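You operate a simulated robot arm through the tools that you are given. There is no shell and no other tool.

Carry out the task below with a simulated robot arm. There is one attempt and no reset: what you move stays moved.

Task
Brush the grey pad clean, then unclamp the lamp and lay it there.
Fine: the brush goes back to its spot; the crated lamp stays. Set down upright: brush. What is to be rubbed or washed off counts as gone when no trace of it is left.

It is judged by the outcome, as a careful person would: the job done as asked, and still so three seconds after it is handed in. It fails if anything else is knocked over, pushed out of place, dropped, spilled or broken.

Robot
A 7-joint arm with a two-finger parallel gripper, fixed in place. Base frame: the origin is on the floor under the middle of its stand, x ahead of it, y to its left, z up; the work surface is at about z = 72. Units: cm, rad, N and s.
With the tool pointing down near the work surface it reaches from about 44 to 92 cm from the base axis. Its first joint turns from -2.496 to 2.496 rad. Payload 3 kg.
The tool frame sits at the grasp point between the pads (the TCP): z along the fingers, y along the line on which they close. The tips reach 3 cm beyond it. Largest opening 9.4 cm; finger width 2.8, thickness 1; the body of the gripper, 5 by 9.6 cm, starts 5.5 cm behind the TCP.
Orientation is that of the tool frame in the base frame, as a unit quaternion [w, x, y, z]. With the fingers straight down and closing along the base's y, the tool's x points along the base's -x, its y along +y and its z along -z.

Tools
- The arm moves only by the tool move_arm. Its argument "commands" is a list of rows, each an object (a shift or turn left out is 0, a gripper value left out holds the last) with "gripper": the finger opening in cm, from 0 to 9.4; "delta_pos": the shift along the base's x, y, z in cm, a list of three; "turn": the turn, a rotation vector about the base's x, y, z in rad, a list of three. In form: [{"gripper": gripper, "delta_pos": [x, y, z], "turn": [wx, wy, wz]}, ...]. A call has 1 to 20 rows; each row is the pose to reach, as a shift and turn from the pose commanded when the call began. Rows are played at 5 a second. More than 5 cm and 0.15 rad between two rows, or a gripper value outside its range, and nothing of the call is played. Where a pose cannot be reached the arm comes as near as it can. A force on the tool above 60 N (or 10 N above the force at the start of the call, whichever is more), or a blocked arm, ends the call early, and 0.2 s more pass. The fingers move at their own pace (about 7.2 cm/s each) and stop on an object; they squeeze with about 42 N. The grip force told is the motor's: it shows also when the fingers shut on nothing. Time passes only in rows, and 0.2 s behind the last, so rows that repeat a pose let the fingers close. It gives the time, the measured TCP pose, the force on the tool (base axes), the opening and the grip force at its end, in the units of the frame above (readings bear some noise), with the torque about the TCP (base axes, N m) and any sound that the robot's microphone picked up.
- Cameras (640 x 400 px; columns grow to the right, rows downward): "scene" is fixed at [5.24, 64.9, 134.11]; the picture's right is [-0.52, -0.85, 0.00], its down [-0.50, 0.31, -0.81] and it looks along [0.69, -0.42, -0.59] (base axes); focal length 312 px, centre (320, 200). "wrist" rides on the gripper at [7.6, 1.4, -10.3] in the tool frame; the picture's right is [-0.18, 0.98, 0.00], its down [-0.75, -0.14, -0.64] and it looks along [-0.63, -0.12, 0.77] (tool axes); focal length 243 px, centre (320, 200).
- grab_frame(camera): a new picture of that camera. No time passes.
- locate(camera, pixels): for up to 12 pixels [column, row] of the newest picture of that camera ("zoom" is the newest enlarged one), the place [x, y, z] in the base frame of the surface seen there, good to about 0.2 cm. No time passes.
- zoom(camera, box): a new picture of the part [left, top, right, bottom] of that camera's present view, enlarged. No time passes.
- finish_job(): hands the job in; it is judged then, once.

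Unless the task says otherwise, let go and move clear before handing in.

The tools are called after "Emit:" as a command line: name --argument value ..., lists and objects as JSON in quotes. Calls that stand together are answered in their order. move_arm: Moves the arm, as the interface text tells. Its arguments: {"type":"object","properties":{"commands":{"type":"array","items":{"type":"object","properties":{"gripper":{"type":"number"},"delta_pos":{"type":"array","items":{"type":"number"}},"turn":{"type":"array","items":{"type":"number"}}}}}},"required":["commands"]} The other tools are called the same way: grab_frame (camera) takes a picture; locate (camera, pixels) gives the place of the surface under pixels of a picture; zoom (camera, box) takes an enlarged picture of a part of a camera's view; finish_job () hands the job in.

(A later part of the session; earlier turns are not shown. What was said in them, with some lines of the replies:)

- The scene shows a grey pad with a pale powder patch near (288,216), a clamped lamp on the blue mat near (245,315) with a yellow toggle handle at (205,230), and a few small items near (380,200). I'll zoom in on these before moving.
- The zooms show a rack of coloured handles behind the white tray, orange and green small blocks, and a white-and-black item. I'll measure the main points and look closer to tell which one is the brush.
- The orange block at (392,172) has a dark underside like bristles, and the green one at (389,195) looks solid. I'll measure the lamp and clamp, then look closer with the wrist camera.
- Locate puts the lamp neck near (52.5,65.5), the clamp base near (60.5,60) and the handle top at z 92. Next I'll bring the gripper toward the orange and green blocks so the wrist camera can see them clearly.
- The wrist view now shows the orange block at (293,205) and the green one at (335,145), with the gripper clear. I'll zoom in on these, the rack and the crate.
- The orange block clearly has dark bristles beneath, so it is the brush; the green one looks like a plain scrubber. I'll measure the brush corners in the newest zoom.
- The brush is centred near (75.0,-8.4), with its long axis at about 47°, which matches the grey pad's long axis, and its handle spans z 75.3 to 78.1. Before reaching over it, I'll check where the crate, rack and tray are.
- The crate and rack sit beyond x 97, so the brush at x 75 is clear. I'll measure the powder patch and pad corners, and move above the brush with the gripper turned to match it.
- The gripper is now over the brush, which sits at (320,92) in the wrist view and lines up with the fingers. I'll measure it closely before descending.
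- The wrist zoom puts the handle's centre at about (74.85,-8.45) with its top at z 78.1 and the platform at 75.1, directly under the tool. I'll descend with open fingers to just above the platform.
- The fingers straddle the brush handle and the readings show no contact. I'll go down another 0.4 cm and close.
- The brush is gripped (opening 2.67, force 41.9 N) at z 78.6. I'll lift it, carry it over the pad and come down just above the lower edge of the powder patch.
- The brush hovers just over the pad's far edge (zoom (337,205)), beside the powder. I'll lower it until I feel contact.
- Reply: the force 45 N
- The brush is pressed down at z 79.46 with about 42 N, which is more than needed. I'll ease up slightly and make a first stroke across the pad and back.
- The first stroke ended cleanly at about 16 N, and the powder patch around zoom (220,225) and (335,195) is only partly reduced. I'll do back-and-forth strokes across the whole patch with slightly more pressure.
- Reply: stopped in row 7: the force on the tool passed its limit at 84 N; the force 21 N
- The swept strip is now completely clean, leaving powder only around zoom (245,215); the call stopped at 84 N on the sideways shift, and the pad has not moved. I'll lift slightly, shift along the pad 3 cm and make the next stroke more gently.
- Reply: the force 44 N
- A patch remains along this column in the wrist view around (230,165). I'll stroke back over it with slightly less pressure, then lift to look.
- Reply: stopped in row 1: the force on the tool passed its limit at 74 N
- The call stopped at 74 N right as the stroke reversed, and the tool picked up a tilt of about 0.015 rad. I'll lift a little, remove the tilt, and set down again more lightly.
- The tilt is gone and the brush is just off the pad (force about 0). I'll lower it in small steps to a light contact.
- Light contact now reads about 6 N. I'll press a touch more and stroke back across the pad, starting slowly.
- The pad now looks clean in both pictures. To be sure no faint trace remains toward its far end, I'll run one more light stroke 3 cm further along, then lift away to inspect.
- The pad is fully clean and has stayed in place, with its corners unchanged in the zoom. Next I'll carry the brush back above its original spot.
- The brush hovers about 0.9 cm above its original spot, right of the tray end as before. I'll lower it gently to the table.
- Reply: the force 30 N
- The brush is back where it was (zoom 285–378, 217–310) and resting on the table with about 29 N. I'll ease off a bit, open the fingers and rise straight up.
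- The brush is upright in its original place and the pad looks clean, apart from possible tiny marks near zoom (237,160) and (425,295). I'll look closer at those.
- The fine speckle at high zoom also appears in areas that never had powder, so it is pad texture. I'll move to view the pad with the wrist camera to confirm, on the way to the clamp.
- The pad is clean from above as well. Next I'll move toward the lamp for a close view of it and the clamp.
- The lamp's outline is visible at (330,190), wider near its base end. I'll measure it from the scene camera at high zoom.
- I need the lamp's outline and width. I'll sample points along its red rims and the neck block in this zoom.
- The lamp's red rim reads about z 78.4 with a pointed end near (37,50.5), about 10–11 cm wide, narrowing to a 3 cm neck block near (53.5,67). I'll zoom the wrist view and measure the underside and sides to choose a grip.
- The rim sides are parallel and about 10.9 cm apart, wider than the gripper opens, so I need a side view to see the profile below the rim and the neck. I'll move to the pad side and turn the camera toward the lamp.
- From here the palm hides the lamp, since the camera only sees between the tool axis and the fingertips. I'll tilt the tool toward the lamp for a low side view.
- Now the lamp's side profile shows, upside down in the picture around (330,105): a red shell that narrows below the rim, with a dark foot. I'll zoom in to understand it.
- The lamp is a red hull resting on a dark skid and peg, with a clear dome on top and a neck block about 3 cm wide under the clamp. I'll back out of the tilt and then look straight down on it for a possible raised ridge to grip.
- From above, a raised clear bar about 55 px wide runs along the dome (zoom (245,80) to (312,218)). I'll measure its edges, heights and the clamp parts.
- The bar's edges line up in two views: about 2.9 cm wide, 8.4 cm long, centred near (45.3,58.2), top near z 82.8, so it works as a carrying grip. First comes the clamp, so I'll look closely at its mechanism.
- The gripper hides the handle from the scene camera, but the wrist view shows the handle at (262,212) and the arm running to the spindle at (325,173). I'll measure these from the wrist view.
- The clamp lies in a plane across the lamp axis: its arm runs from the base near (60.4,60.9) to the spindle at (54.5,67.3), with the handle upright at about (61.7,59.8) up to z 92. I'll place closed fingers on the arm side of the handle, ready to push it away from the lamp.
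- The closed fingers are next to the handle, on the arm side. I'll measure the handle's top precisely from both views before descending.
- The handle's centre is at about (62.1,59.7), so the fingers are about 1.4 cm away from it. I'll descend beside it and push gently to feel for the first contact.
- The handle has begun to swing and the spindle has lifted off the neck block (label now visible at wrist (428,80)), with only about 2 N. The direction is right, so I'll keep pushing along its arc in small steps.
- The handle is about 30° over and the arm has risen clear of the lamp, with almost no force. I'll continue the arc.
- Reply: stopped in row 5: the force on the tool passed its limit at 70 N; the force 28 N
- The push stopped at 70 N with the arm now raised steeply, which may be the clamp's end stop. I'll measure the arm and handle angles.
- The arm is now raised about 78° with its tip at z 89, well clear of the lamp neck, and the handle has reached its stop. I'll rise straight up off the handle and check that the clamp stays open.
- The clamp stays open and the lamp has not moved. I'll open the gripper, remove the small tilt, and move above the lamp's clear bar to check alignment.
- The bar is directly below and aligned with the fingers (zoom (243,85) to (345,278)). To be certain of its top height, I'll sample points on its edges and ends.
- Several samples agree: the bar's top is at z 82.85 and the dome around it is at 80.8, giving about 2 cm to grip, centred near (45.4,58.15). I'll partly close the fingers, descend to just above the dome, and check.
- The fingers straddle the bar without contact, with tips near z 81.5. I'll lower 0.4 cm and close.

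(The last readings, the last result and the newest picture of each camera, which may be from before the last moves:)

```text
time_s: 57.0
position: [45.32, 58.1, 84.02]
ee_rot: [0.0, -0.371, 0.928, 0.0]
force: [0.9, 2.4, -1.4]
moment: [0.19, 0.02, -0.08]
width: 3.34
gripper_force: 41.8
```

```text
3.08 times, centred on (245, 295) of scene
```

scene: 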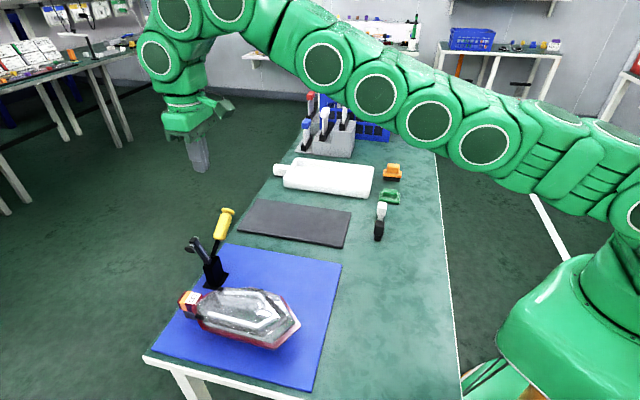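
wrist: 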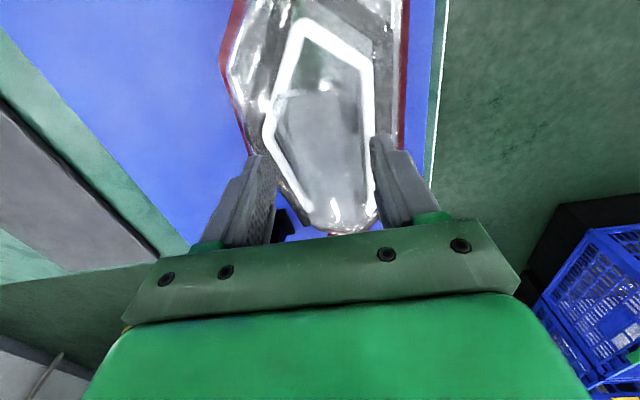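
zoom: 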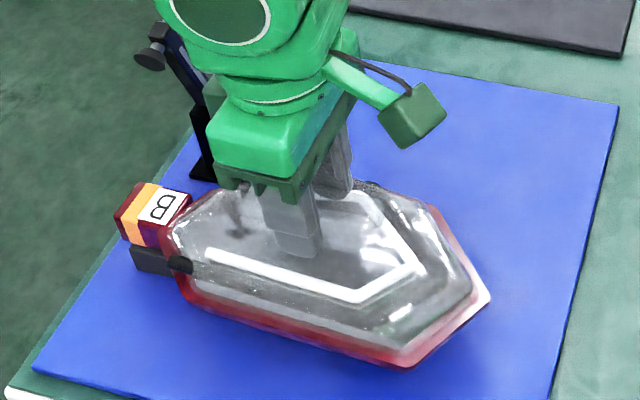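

The bar is gripped (opening 3.34, force 41.8 N). I'll lift it slowly by 2 cm first and check that it hangs level.

Emit:
move_arm --commands '[{"delta_pos": [0, 0, 0.3]}, {"delta_pos": [0, 0, 0.8]}, {"delta_pos": [0, 0, 1.4]}, {"delta_pos": [0, 0, 2]}, {"delta_pos": [0, 0, 2]}, {"delta_pos": [0, 0, 2]}]'

Emit:
zoom --camera "scene" --box '[160, 230, 320, 370]'

Emit:
grab_frame --camera "wrist"

```text
time_s: 58.4
position: [45.44, 58.09, 86.16]
ee_rot: [0.0, -0.371, 0.929, -0.001]
force: [-0.3, 0.6, -2.5]
moment: [-0.06, -0.03, 0.01]
width: 3.33
gripper_force: 41.6
```

```text
2.86 times, centred on (240, 300) of scene
```

zoom: 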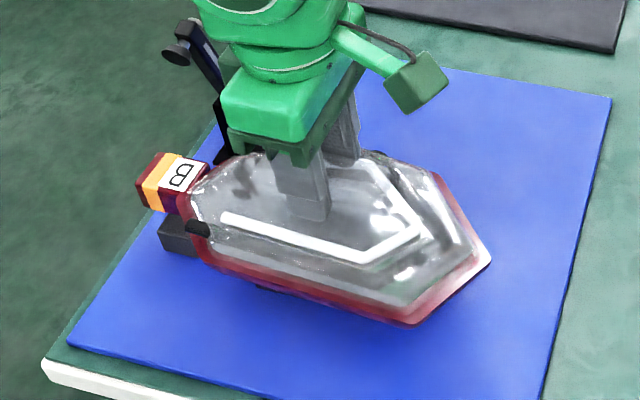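

```text
taken
```

wrist: 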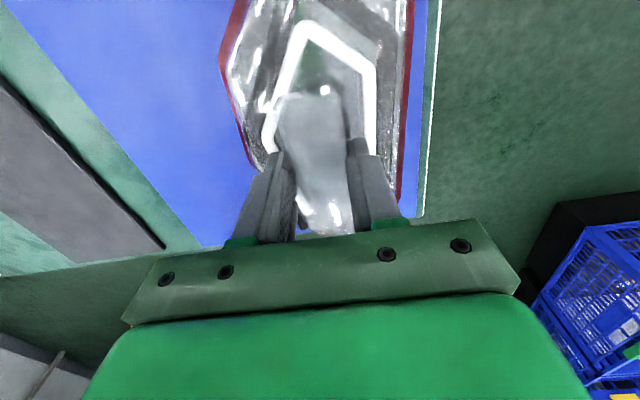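

The lamp lifts level, weighing about 2.5 N, and the black block under the neck stays on the mat as a fixed rest. I'll lift higher and see what is underneath.

Emit:
move_arm --commands '[{"delta_pos": [0, 0, 2]}, {"delta_pos": [0, 0, 5]}, {"delta_pos": [0, 0, 8]}, {"delta_pos": [0, 0, 11]}, {"delta_pos": [0, 0, 14]}, {"delta_pos": [0, 0, 17]}, {"delta_pos": [0, 0, 19]}, {"delta_pos": [0, 0, 19]}]'

Emit:
grab_frame --camera "scene"

Emit:
zoom --camera "scene" --box '[130, 170, 350, 380]'

Emit:
grab_frame --camera "wrist"

```text
time_s: 60.2
position: [45.47, 57.89, 105.07]
ee_rot: [0.0, -0.371, 0.929, -0.001]
force: [0.0, 0.6, -3.2]
moment: [0.01, 0.01, -0.03]
width: 3.34
gripper_force: 42.2
```

```text
taken
```

scene: 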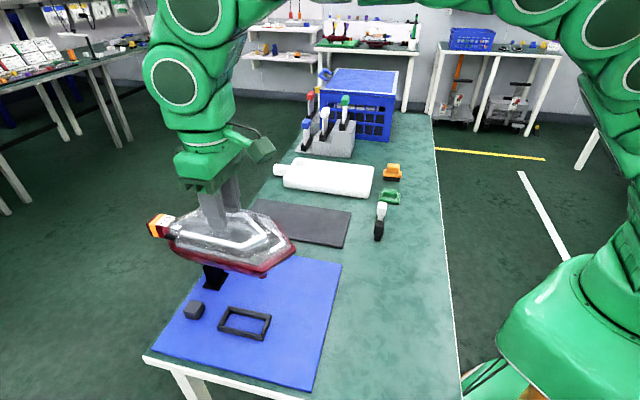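

```text
1.90 times, centred on (240, 275) of scene
```

zoom: 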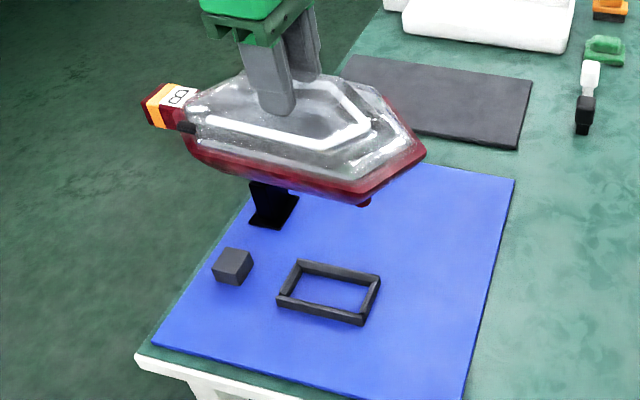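

```text
taken
```

wrist: 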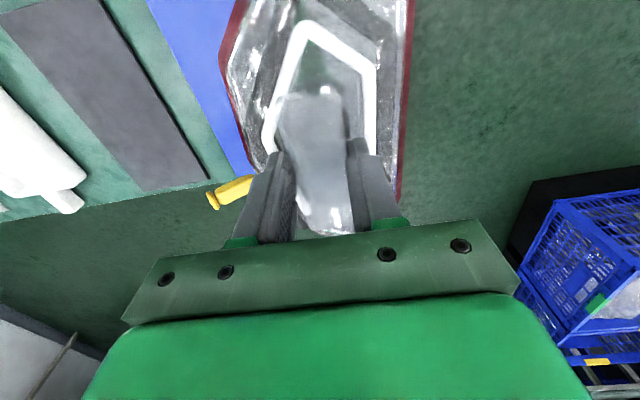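

The lamp hangs level and its rests (frame and block) stay on the mat. I'll carry it high around the clamp and over the grey pad, turning slightly to match the pad's angle.

Emit:
move_arm --commands '[{"gripper": 0, "delta_pos": [-0.8, -2.0, 1]}, {"delta_pos": [-1.6, -4.0, 2]}, {"delta_pos": [-2.3, -5.0, 2]}, {"delta_pos": [-1.0, -6.3, 2]}, {"delta_pos": [1.0, -8.3, 2]}, {"delta_pos": [3.3, -10.6, 2]}, {"delta_pos": [5.6, -12.9, 2]}, {"delta_pos": [7.9, -15.2, 2]}, {"delta_pos": [10.2, -17.5, 2]}, {"delta_pos": [12.5, -19.8, 2]}, {"delta_pos": [15, -21.5, 2]}, {"delta_pos": [17.8, -22.8, 1], "turn": [0, 0, 0.01]}, {"delta_pos": [20.6, -24.1, 0], "turn": [0, 0, 0.02]}, {"delta_pos": [23.2, -25.4, -2], "turn": [0, 0, 0.033]}, {"delta_pos": [24.97, -26.25, -4], "turn": [0, 0, 0.033]}, {"delta_pos": [24.97, -26.25, -6], "turn": [0, 0, 0.033]}, {"delta_pos": [24.97, -26.25, -6], "turn": [0, 0, 0.033]}]'

Emit:
grab_frame --camera "scene"

Emit:
zoom --camera "scene" --box '[200, 130, 380, 270]'

Emit:
grab_frame --camera "wrist"

```text
time_s: 63.8
position: [70.44, 31.88, 99.19]
ee_rot: [0.001, -0.387, 0.922, 0.0]
force: [-0.1, 0.0, -3.7]
moment: [-0.01, 0.02, -0.02]
width: 3.36
gripper_force: 41.7
```

```text
taken
```

scene: 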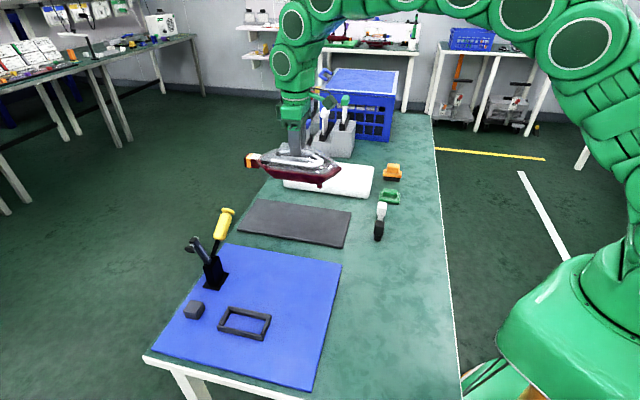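

```text
2.86 times, centred on (290, 200) of scene
```

zoom: 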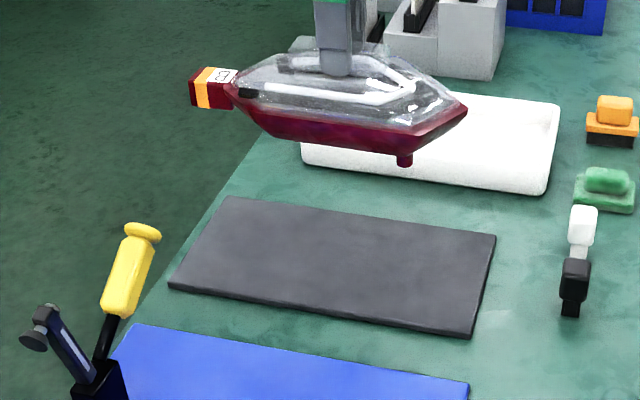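

```text
taken
```

wrist: 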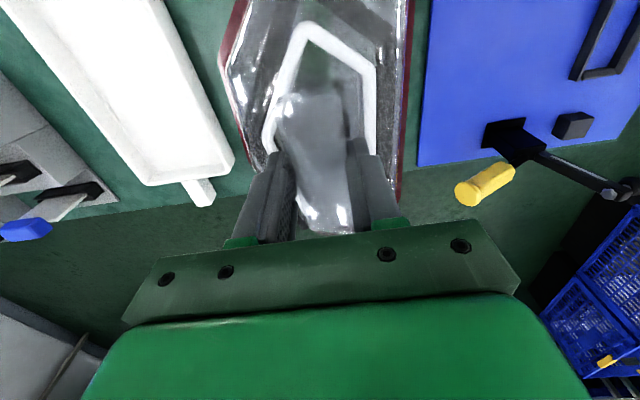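

The lamp hangs over the pad, and its side shows a flat hull with a small peg below near zoom (403,160). I'll measure the peg and hull bottom to know how it will rest.

Emit:
locate --camera "zoom" --pixels '[[404, 162], [403, 155], [300, 140], [250, 130], [240, 110], [395, 150], [350, 148], [270, 138], [200, 95], [225, 100], [465, 108], [410, 130]]'

Emit:
zoom --camera "scene" --box '[240, 140, 350, 200]'

```text
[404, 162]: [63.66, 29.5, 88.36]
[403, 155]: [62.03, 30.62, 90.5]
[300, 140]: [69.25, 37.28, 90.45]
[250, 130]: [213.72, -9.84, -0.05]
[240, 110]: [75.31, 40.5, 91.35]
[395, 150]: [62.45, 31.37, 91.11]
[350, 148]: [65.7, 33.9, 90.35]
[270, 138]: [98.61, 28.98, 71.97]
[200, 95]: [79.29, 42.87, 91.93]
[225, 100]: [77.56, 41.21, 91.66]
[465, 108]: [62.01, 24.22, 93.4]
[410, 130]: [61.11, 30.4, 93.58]
```

```text
5.82 times, centred on (295, 170) of scene
```

zoom: 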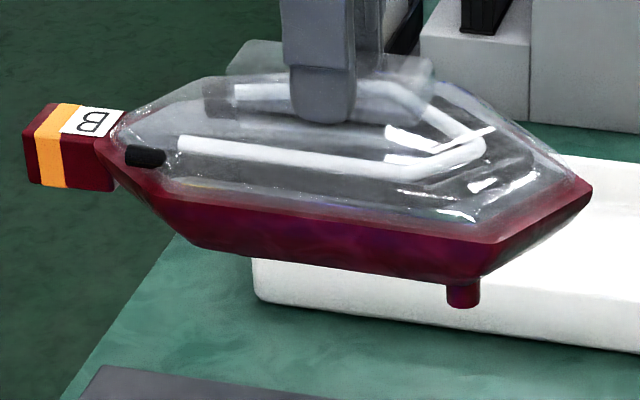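

Two pegs sit about 11 cm below the tool near the bow, and the neck end's underside is about 8 cm below, so the lamp will rest pitched about 8°. I'll pre-tilt it by that much and lower it close to the pad so nothing drops on release.

Emit:
move_arm --commands '[{"delta_pos": [0.2, 0.15, -2], "turn": [-0.02, 0.02, 0]}, {"delta_pos": [0.4, 0.3, -4.5], "turn": [-0.045, 0.045, 0]}, {"delta_pos": [0.6, 0.45, -7], "turn": [-0.07, 0.07, 0]}, {"delta_pos": [0.6, 0.45, -9.5], "turn": [-0.09, 0.088, 0]}, {"delta_pos": [0.6, 0.45, -11.5], "turn": [-0.0985, 0.0966, 0]}, {"delta_pos": [0.6, 0.45, -13], "turn": [-0.0985, 0.0966, 0]}, {"delta_pos": [0.6, 0.45, -13], "turn": [-0.0985, 0.0966, 0]}]'

Emit:
zoom --camera "scene" --box '[220, 150, 370, 260]'

Emit:
grab_frame --camera "wrist"

```text
time_s: 65.4
position: [70.87, 32.19, 86.04]
ee_rot: [-0.064, -0.386, 0.92, -0.027]
force: [0.0, -0.3, -3.8]
moment: [0.01, -0.03, -0.01]
width: 3.34
gripper_force: 42.3
```

```text
3.64 times, centred on (295, 205) of scene
```

zoom: 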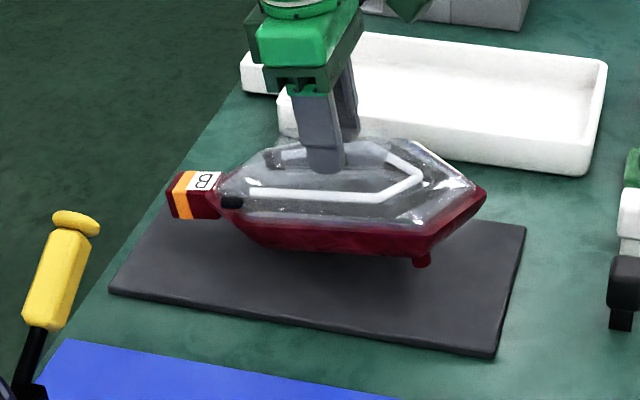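

```text
taken
```

wrist: 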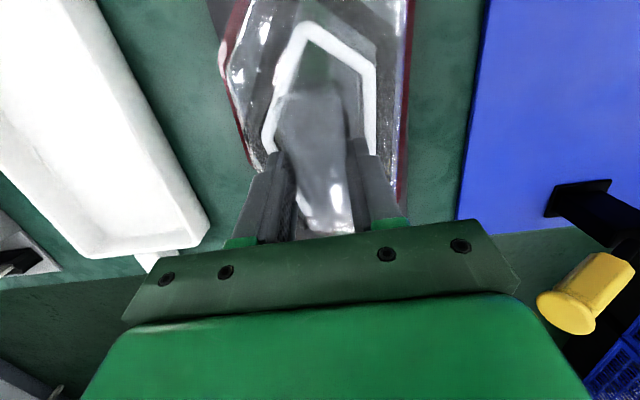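

The lamp is over the pad, tilted neck-down, with about 3 cm left to go. I'll lower most of that and check clearances.

Emit:
move_arm --commands '[{"delta_pos": [0.1, 0.1, -0.8]}, {"delta_pos": [0.2, 0.2, -1.6]}, {"delta_pos": [0.2, 0.2, -2.2]}, {"delta_pos": [0.2, 0.2, -2.4]}, {"delta_pos": [0.2, 0.2, -2.4]}]'

Emit:
zoom --camera "scene" --box '[220, 160, 370, 260]'

Emit:
zoom --camera "scene" --box '[240, 190, 350, 250]'

```text
time_s: 66.2
position: [71.09, 32.56, 84.58]
ee_rot: [-0.062, -0.386, 0.92, -0.028]
force: [-7.7, -2.3, 15.3]
moment: [0.13, 0.32, 0.13]
width: 3.38
gripper_force: 42.1
stopped in row 4: the force on the tool passed its limit at 79 N (the readings are from after the stop); the commanded pose is now the measured one
```

```text
4.00 times, centred on (295, 210) of scene
```

zoom: 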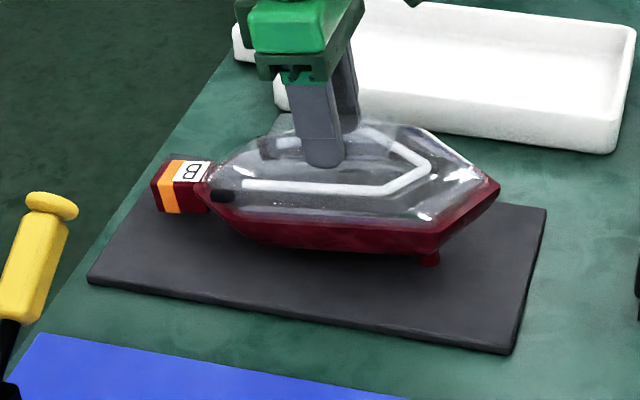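

```text
5.82 times, centred on (295, 220) of scene
```

zoom: 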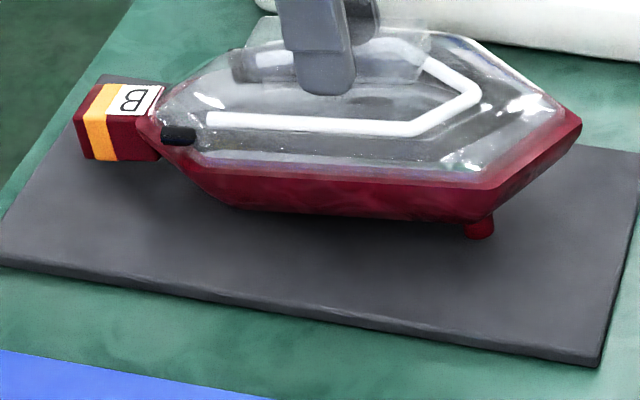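

Contact came early at z 84.6, which suggests there are matching feet at the stern and the lamp lies level on them. I'll lift 3 cm, remove the tilt, and look again.

Emit:
move_arm --commands '[{"delta_pos": [0, 0, 0.8]}, {"delta_pos": [0, 0, 2]}, {"delta_pos": [-0.1, -0.1, 3], "turn": [0.035, -0.033, 0]}, {"delta_pos": [-0.3, -0.3, 3], "turn": [0.07, -0.066, 0]}, {"delta_pos": [-0.5, -0.5, 3], "turn": [0.0996, -0.0928, 0]}, {"delta_pos": [-0.5, -0.5, 3], "turn": [0.0996, -0.0928, 0]}]'

Emit:
zoom --camera "scene" --box '[230, 150, 350, 230]'

Emit:
grab_frame --camera "scene"

Emit:
grab_frame --camera "wrist"

```text
time_s: 67.7
position: [70.54, 31.96, 87.51]
ee_rot: [0.0, -0.386, 0.922, 0.001]
force: [-0.4, 0.4, -3.3]
moment: [0.01, 0.04, 0.04]
width: 3.33
gripper_force: 41.5
```

```text
5.00 times, centred on (290, 190) of scene
```

zoom: 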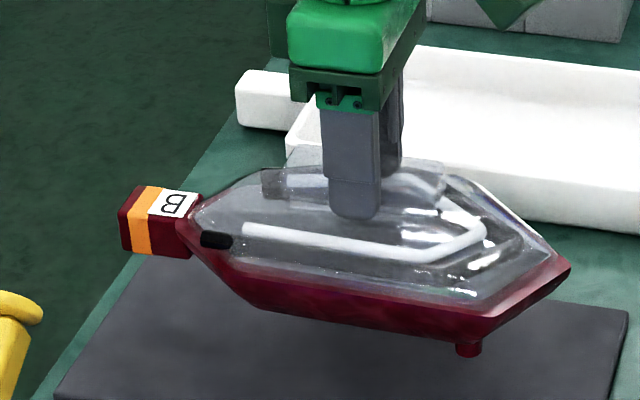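

```text
taken
```

scene: 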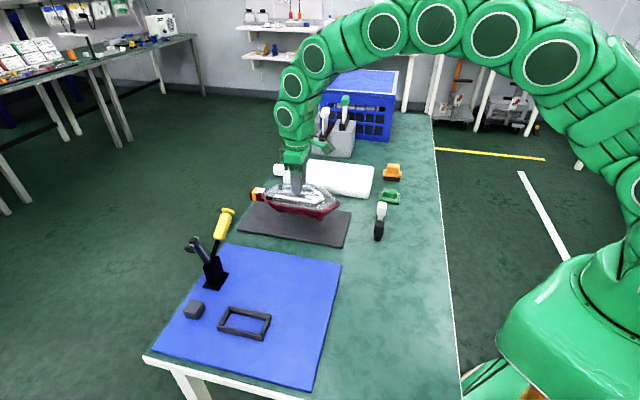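

```text
taken
```

wrist: 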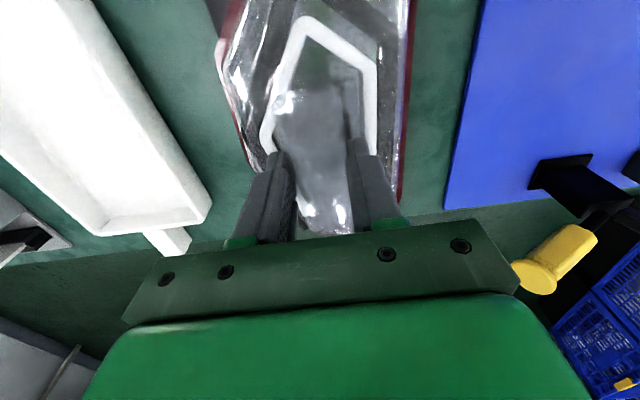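

The lamp is again about 3 cm above the pad. I'll measure rim and foot heights to see if it is still level in the grip.

Emit:
locate --camera "zoom" --pixels '[[470, 308], [380, 292], [300, 275], [250, 262], [222, 255], [562, 262], [468, 354], [270, 305], [350, 325], [430, 335], [150, 250], [175, 205]]'

Emit:
zoom --camera "scene" --box '[255, 185, 335, 235]'

```text
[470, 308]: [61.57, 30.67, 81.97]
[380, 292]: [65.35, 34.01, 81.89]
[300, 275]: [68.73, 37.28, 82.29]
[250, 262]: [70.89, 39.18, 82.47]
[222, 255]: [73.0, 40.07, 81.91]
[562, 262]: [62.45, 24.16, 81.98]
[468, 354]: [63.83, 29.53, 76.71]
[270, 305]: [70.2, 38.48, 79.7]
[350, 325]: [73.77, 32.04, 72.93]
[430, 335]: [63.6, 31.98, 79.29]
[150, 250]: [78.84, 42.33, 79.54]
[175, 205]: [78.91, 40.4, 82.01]
```

```text
8.00 times, centred on (295, 210) of scene
```

zoom: 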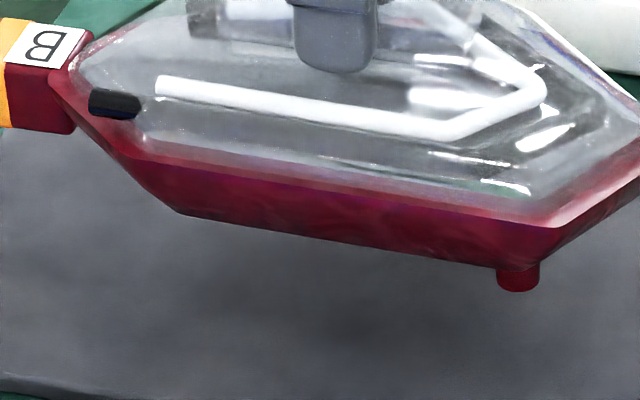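

The rim reads about z 82 along its length, so the lamp is still level, and its feet are about 10.9 cm below the tool. I'll lower it level, slowing down near z 84.2.

Emit:
move_arm --commands '[{"delta_pos": [0, 0, -0.8]}, {"delta_pos": [0, 0, -1.6]}, {"delta_pos": [0, 0, -2.4]}, {"delta_pos": [0, 0, -2.9]}, {"delta_pos": [0, 0, -3.1]}, {"delta_pos": [0, 0, -3.1]}]'

Emit:
zoom --camera "scene" --box '[230, 170, 350, 250]'

```text
time_s: 69.0
position: [70.62, 31.93, 84.3]
ee_rot: [0.001, -0.386, 0.922, -0.001]
force: [-0.1, -0.7, -3.0]
moment: [-0.02, -0.05, 0.02]
width: 3.38
gripper_force: 42.0
```

```text
5.00 times, centred on (290, 210) of scene
```

zoom: 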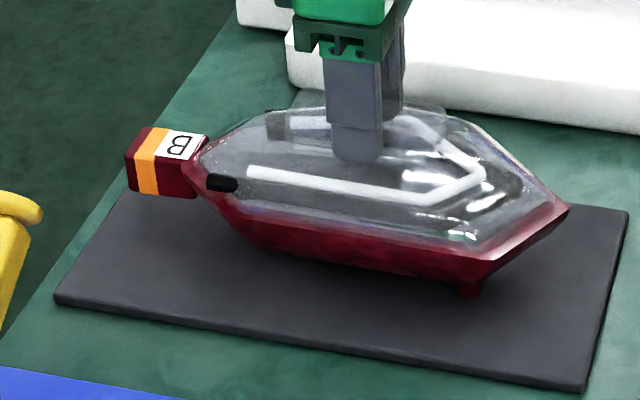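

The lamp is level just above the pad with no contact yet (force still −3 N, its weight). I'll lower it in tiny steps until it touches.

Emit:
move_arm --commands '[{"delta_pos": [0, 0, -0.08]}, {"delta_pos": [0, 0, -0.15]}, {"delta_pos": [0, 0, -0.2]}, {"delta_pos": [0, 0, -0.2]}]'

```text
time_s: 70.0
position: [70.61, 31.97, 84.12]
ee_rot: [0.0, -0.386, 0.922, 0.0]
force: [0.7, 0.7, -3.2]
moment: [0.02, 0.04, 0.0]
width: 3.33
gripper_force: 42.0
```

The force is unchanged at −3.2 N, so the feet are not touching yet. I'll keep lowering in small steps.

Emit:
move_arm --commands '[{"delta_pos": [0, 0, -0.06]}, {"delta_pos": [0, 0, -0.12]}, {"delta_pos": [0, 0, -0.18]}, {"delta_pos": [0, 0, -0.18]}]'

Emit:
zoom --camera "scene" --box '[255, 190, 335, 240]'

```text
time_s: 71.0
position: [70.67, 31.96, 83.98]
ee_rot: [0.002, -0.386, 0.923, 0.0]
force: [-3.4, -2.5, 1.6]
moment: [-0.11, 0.07, -0.03]
width: 3.36
gripper_force: 42.4
```

```text
8.00 times, centred on (295, 215) of scene
```

zoom: 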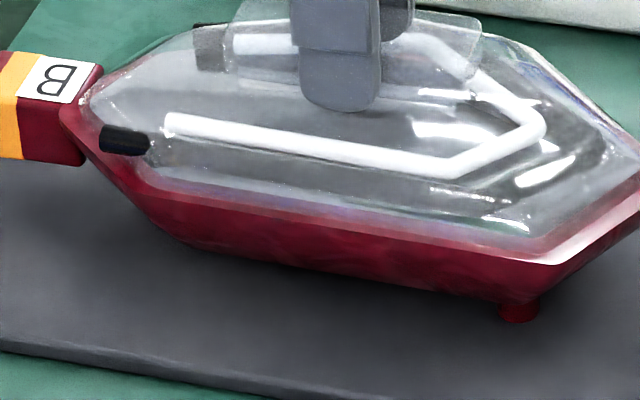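

Contact is now felt (force went from −3.2 to +1.6 N), so the feet rest on the pad. I'll open the fingers slightly and see how the lamp settles.

Emit:
move_arm --commands '[{"gripper": 3.6}, {"gripper": 4.2}, {"gripper": 5.2}, {"gripper": 5.2}]'

Emit:
zoom --camera "scene" --box '[230, 170, 350, 250]'

Emit:
grab_frame --camera "wrist"

```text
time_s: 72.0
position: [70.7, 31.9, 84.04]
ee_rot: [0.001, -0.386, 0.922, 0.0]
force: [1.0, 1.0, 1.2]
moment: [-0.08, -0.04, 0.04]
width: 5.22
gripper_force: 0.1
```

```text
5.00 times, centred on (290, 210) of scene
```

zoom: 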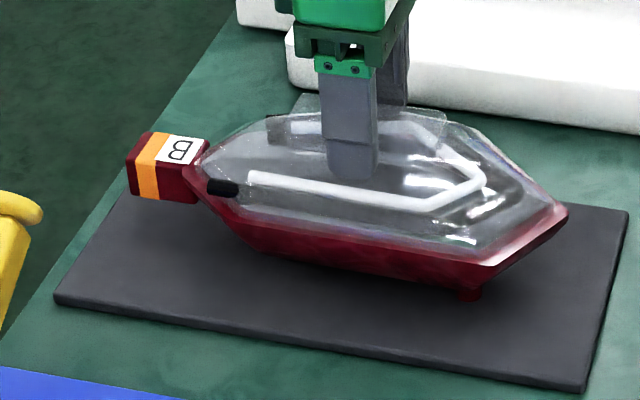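

```text
taken
```

wrist: 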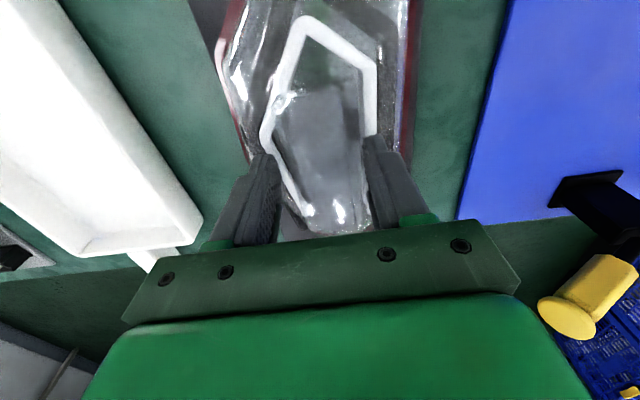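

The fingers are open (5.2 cm, no grip force), and the lamp rests steadily on the pad. I'll rise straight up well clear and inspect everything.

Emit:
move_arm --commands '[{"delta_pos": [0, 0, 0.5]}, {"delta_pos": [0, 0, 2]}, {"delta_pos": [0, 0, 5]}, {"delta_pos": [0, 0, 9]}, {"delta_pos": [0, 0, 13]}, {"delta_pos": [-2, -2, 17]}, {"delta_pos": [-5, -5, 19]}, {"delta_pos": [-8, -8, 20]}, {"delta_pos": [-11, -11, 20]}, {"delta_pos": [-13, -14, 20]}, {"delta_pos": [-13, -14, 20]}]'

Emit:
grab_frame --camera "scene"

Emit:
zoom --camera "scene" --box '[220, 160, 370, 260]'

Emit:
grab_frame --camera "wrist"

```text
time_s: 74.5
position: [57.6, 18.05, 103.94]
ee_rot: [0.002, -0.388, 0.922, 0.0]
force: [-0.4, -0.6, -0.7]
moment: [0.01, -0.02, 0.07]
width: 5.2
gripper_force: 0.1
```

```text
taken
```

scene: 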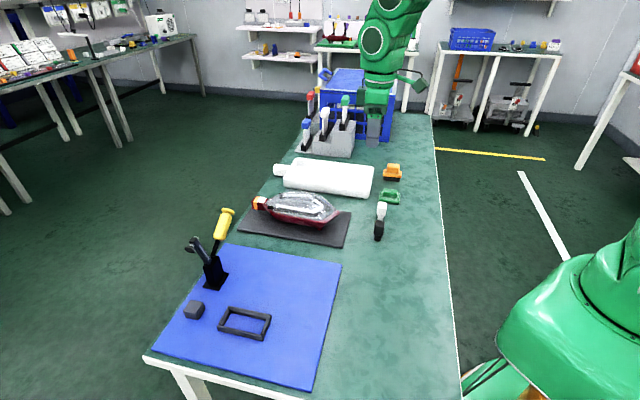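

```text
4.00 times, centred on (295, 210) of scene
```

zoom: 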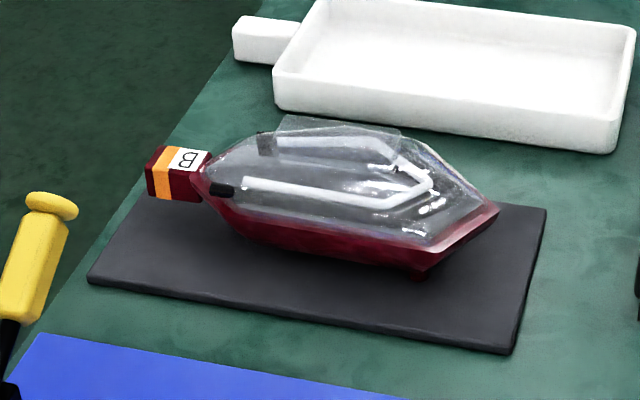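

```text
taken
```

wrist: 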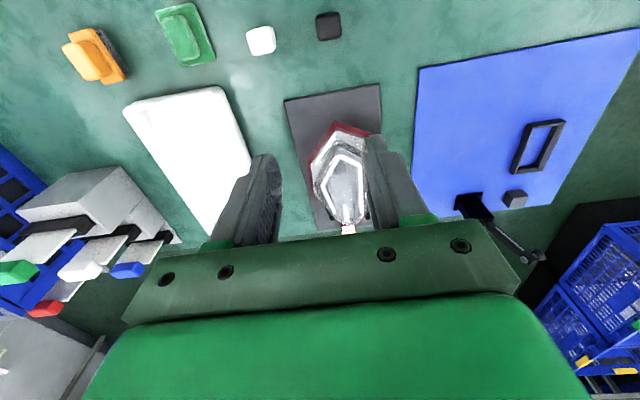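

The lamp lies on the pad with everything else in place. I'll measure its outline against the pad and check the brush once more before handing in.

Emit:
locate --camera "zoom" --pixels '[[150, 170], [165, 195], [420, 270], [497, 210], [435, 245], [235, 232], [545, 210], [512, 350], [90, 282], [150, 200], [340, 248], [480, 240]]'

Emit:
move_arm --commands '[{"delta_pos": [0, 0, 0]}, {"delta_pos": [0, 0, 0]}, {"delta_pos": [0, 0, 0]}, {"delta_pos": [0, 0, 0]}, {"delta_pos": [0, 0, 0]}, {"delta_pos": [0, 0, 0]}]'

Emit:
zoom --camera "scene" --box '[220, 160, 370, 260]'

Emit:
zoom --camera "scene" --box '[340, 140, 430, 250]'

Emit:
zoom --camera "wrist" --box '[270, 70, 400, 240]'

```text
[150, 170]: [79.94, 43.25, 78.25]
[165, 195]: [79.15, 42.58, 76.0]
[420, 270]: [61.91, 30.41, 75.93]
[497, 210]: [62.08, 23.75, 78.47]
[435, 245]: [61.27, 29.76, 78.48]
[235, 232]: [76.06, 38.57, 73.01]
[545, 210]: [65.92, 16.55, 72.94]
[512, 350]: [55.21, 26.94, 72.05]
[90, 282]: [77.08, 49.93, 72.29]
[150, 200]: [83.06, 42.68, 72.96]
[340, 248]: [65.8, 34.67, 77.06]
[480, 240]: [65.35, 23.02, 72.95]
```

```text
time_s: 75.8
position: [57.55, 18.1, 103.85]
ee_rot: [0.001, -0.386, 0.922, 0.0]
force: [0.1, 0.0, 0.1]
moment: [0.0, 0.04, 0.0]
width: 5.18
gripper_force: 0.1
```

```text
4.00 times, centred on (295, 210) of scene
```

zoom: 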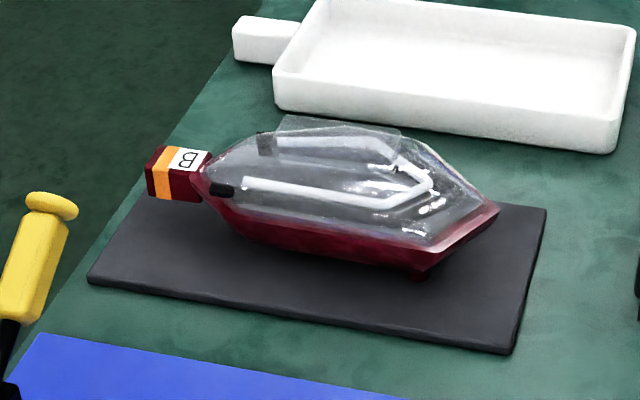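

```text
3.64 times, centred on (385, 195) of scene
```

zoom: 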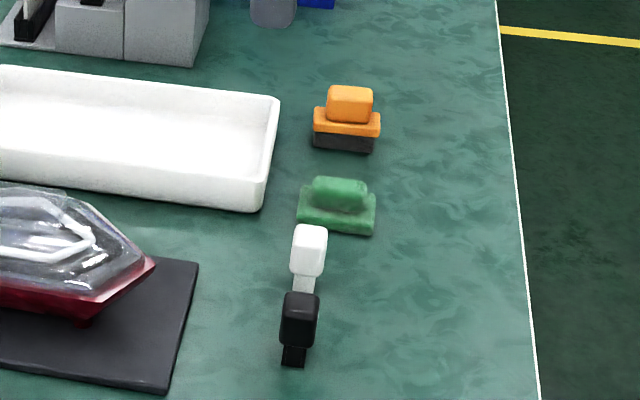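

```text
2.35 times, centred on (335, 155) of wrist
```

zoom: 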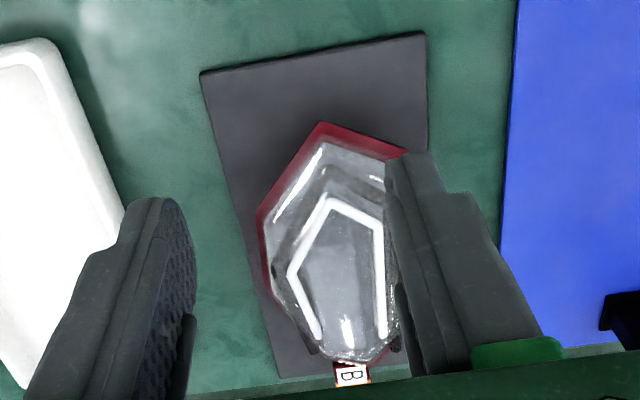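

The lamp is centred on the pad (about ±13 cm along its 31.5 cm length, rim level at z 78.5) and has not moved over time. The pad shows no powder, the brush is upright in its spot, and the arm is clear, so I'm handing in.

Emit:
finish_job

```text
The job is handed in.
```

The grey pad is brushed clean, and the unclamped lamp now lies level in the middle of it. The job is handed in.

- **Pad:** Close-up pictures before the lamp went down showed no powder left, and the pad has not moved.
- **Brush:** It is back upright in its original spot.
- **Clamp:** I left it open. The frame and block that held the lamp are still on the blue mat.
- **Force stops:** The arm stopped itself four times on high contact force, at 70 to 84 N. Two stops were while brushing, one was at the end of the clamp handle's travel, and one was a hard touch on the pad while lowering the lamp. I saw no damage, and nothing was pushed out of place.
- **Other items:** I did not touch the crated lamp or anything else on the table.
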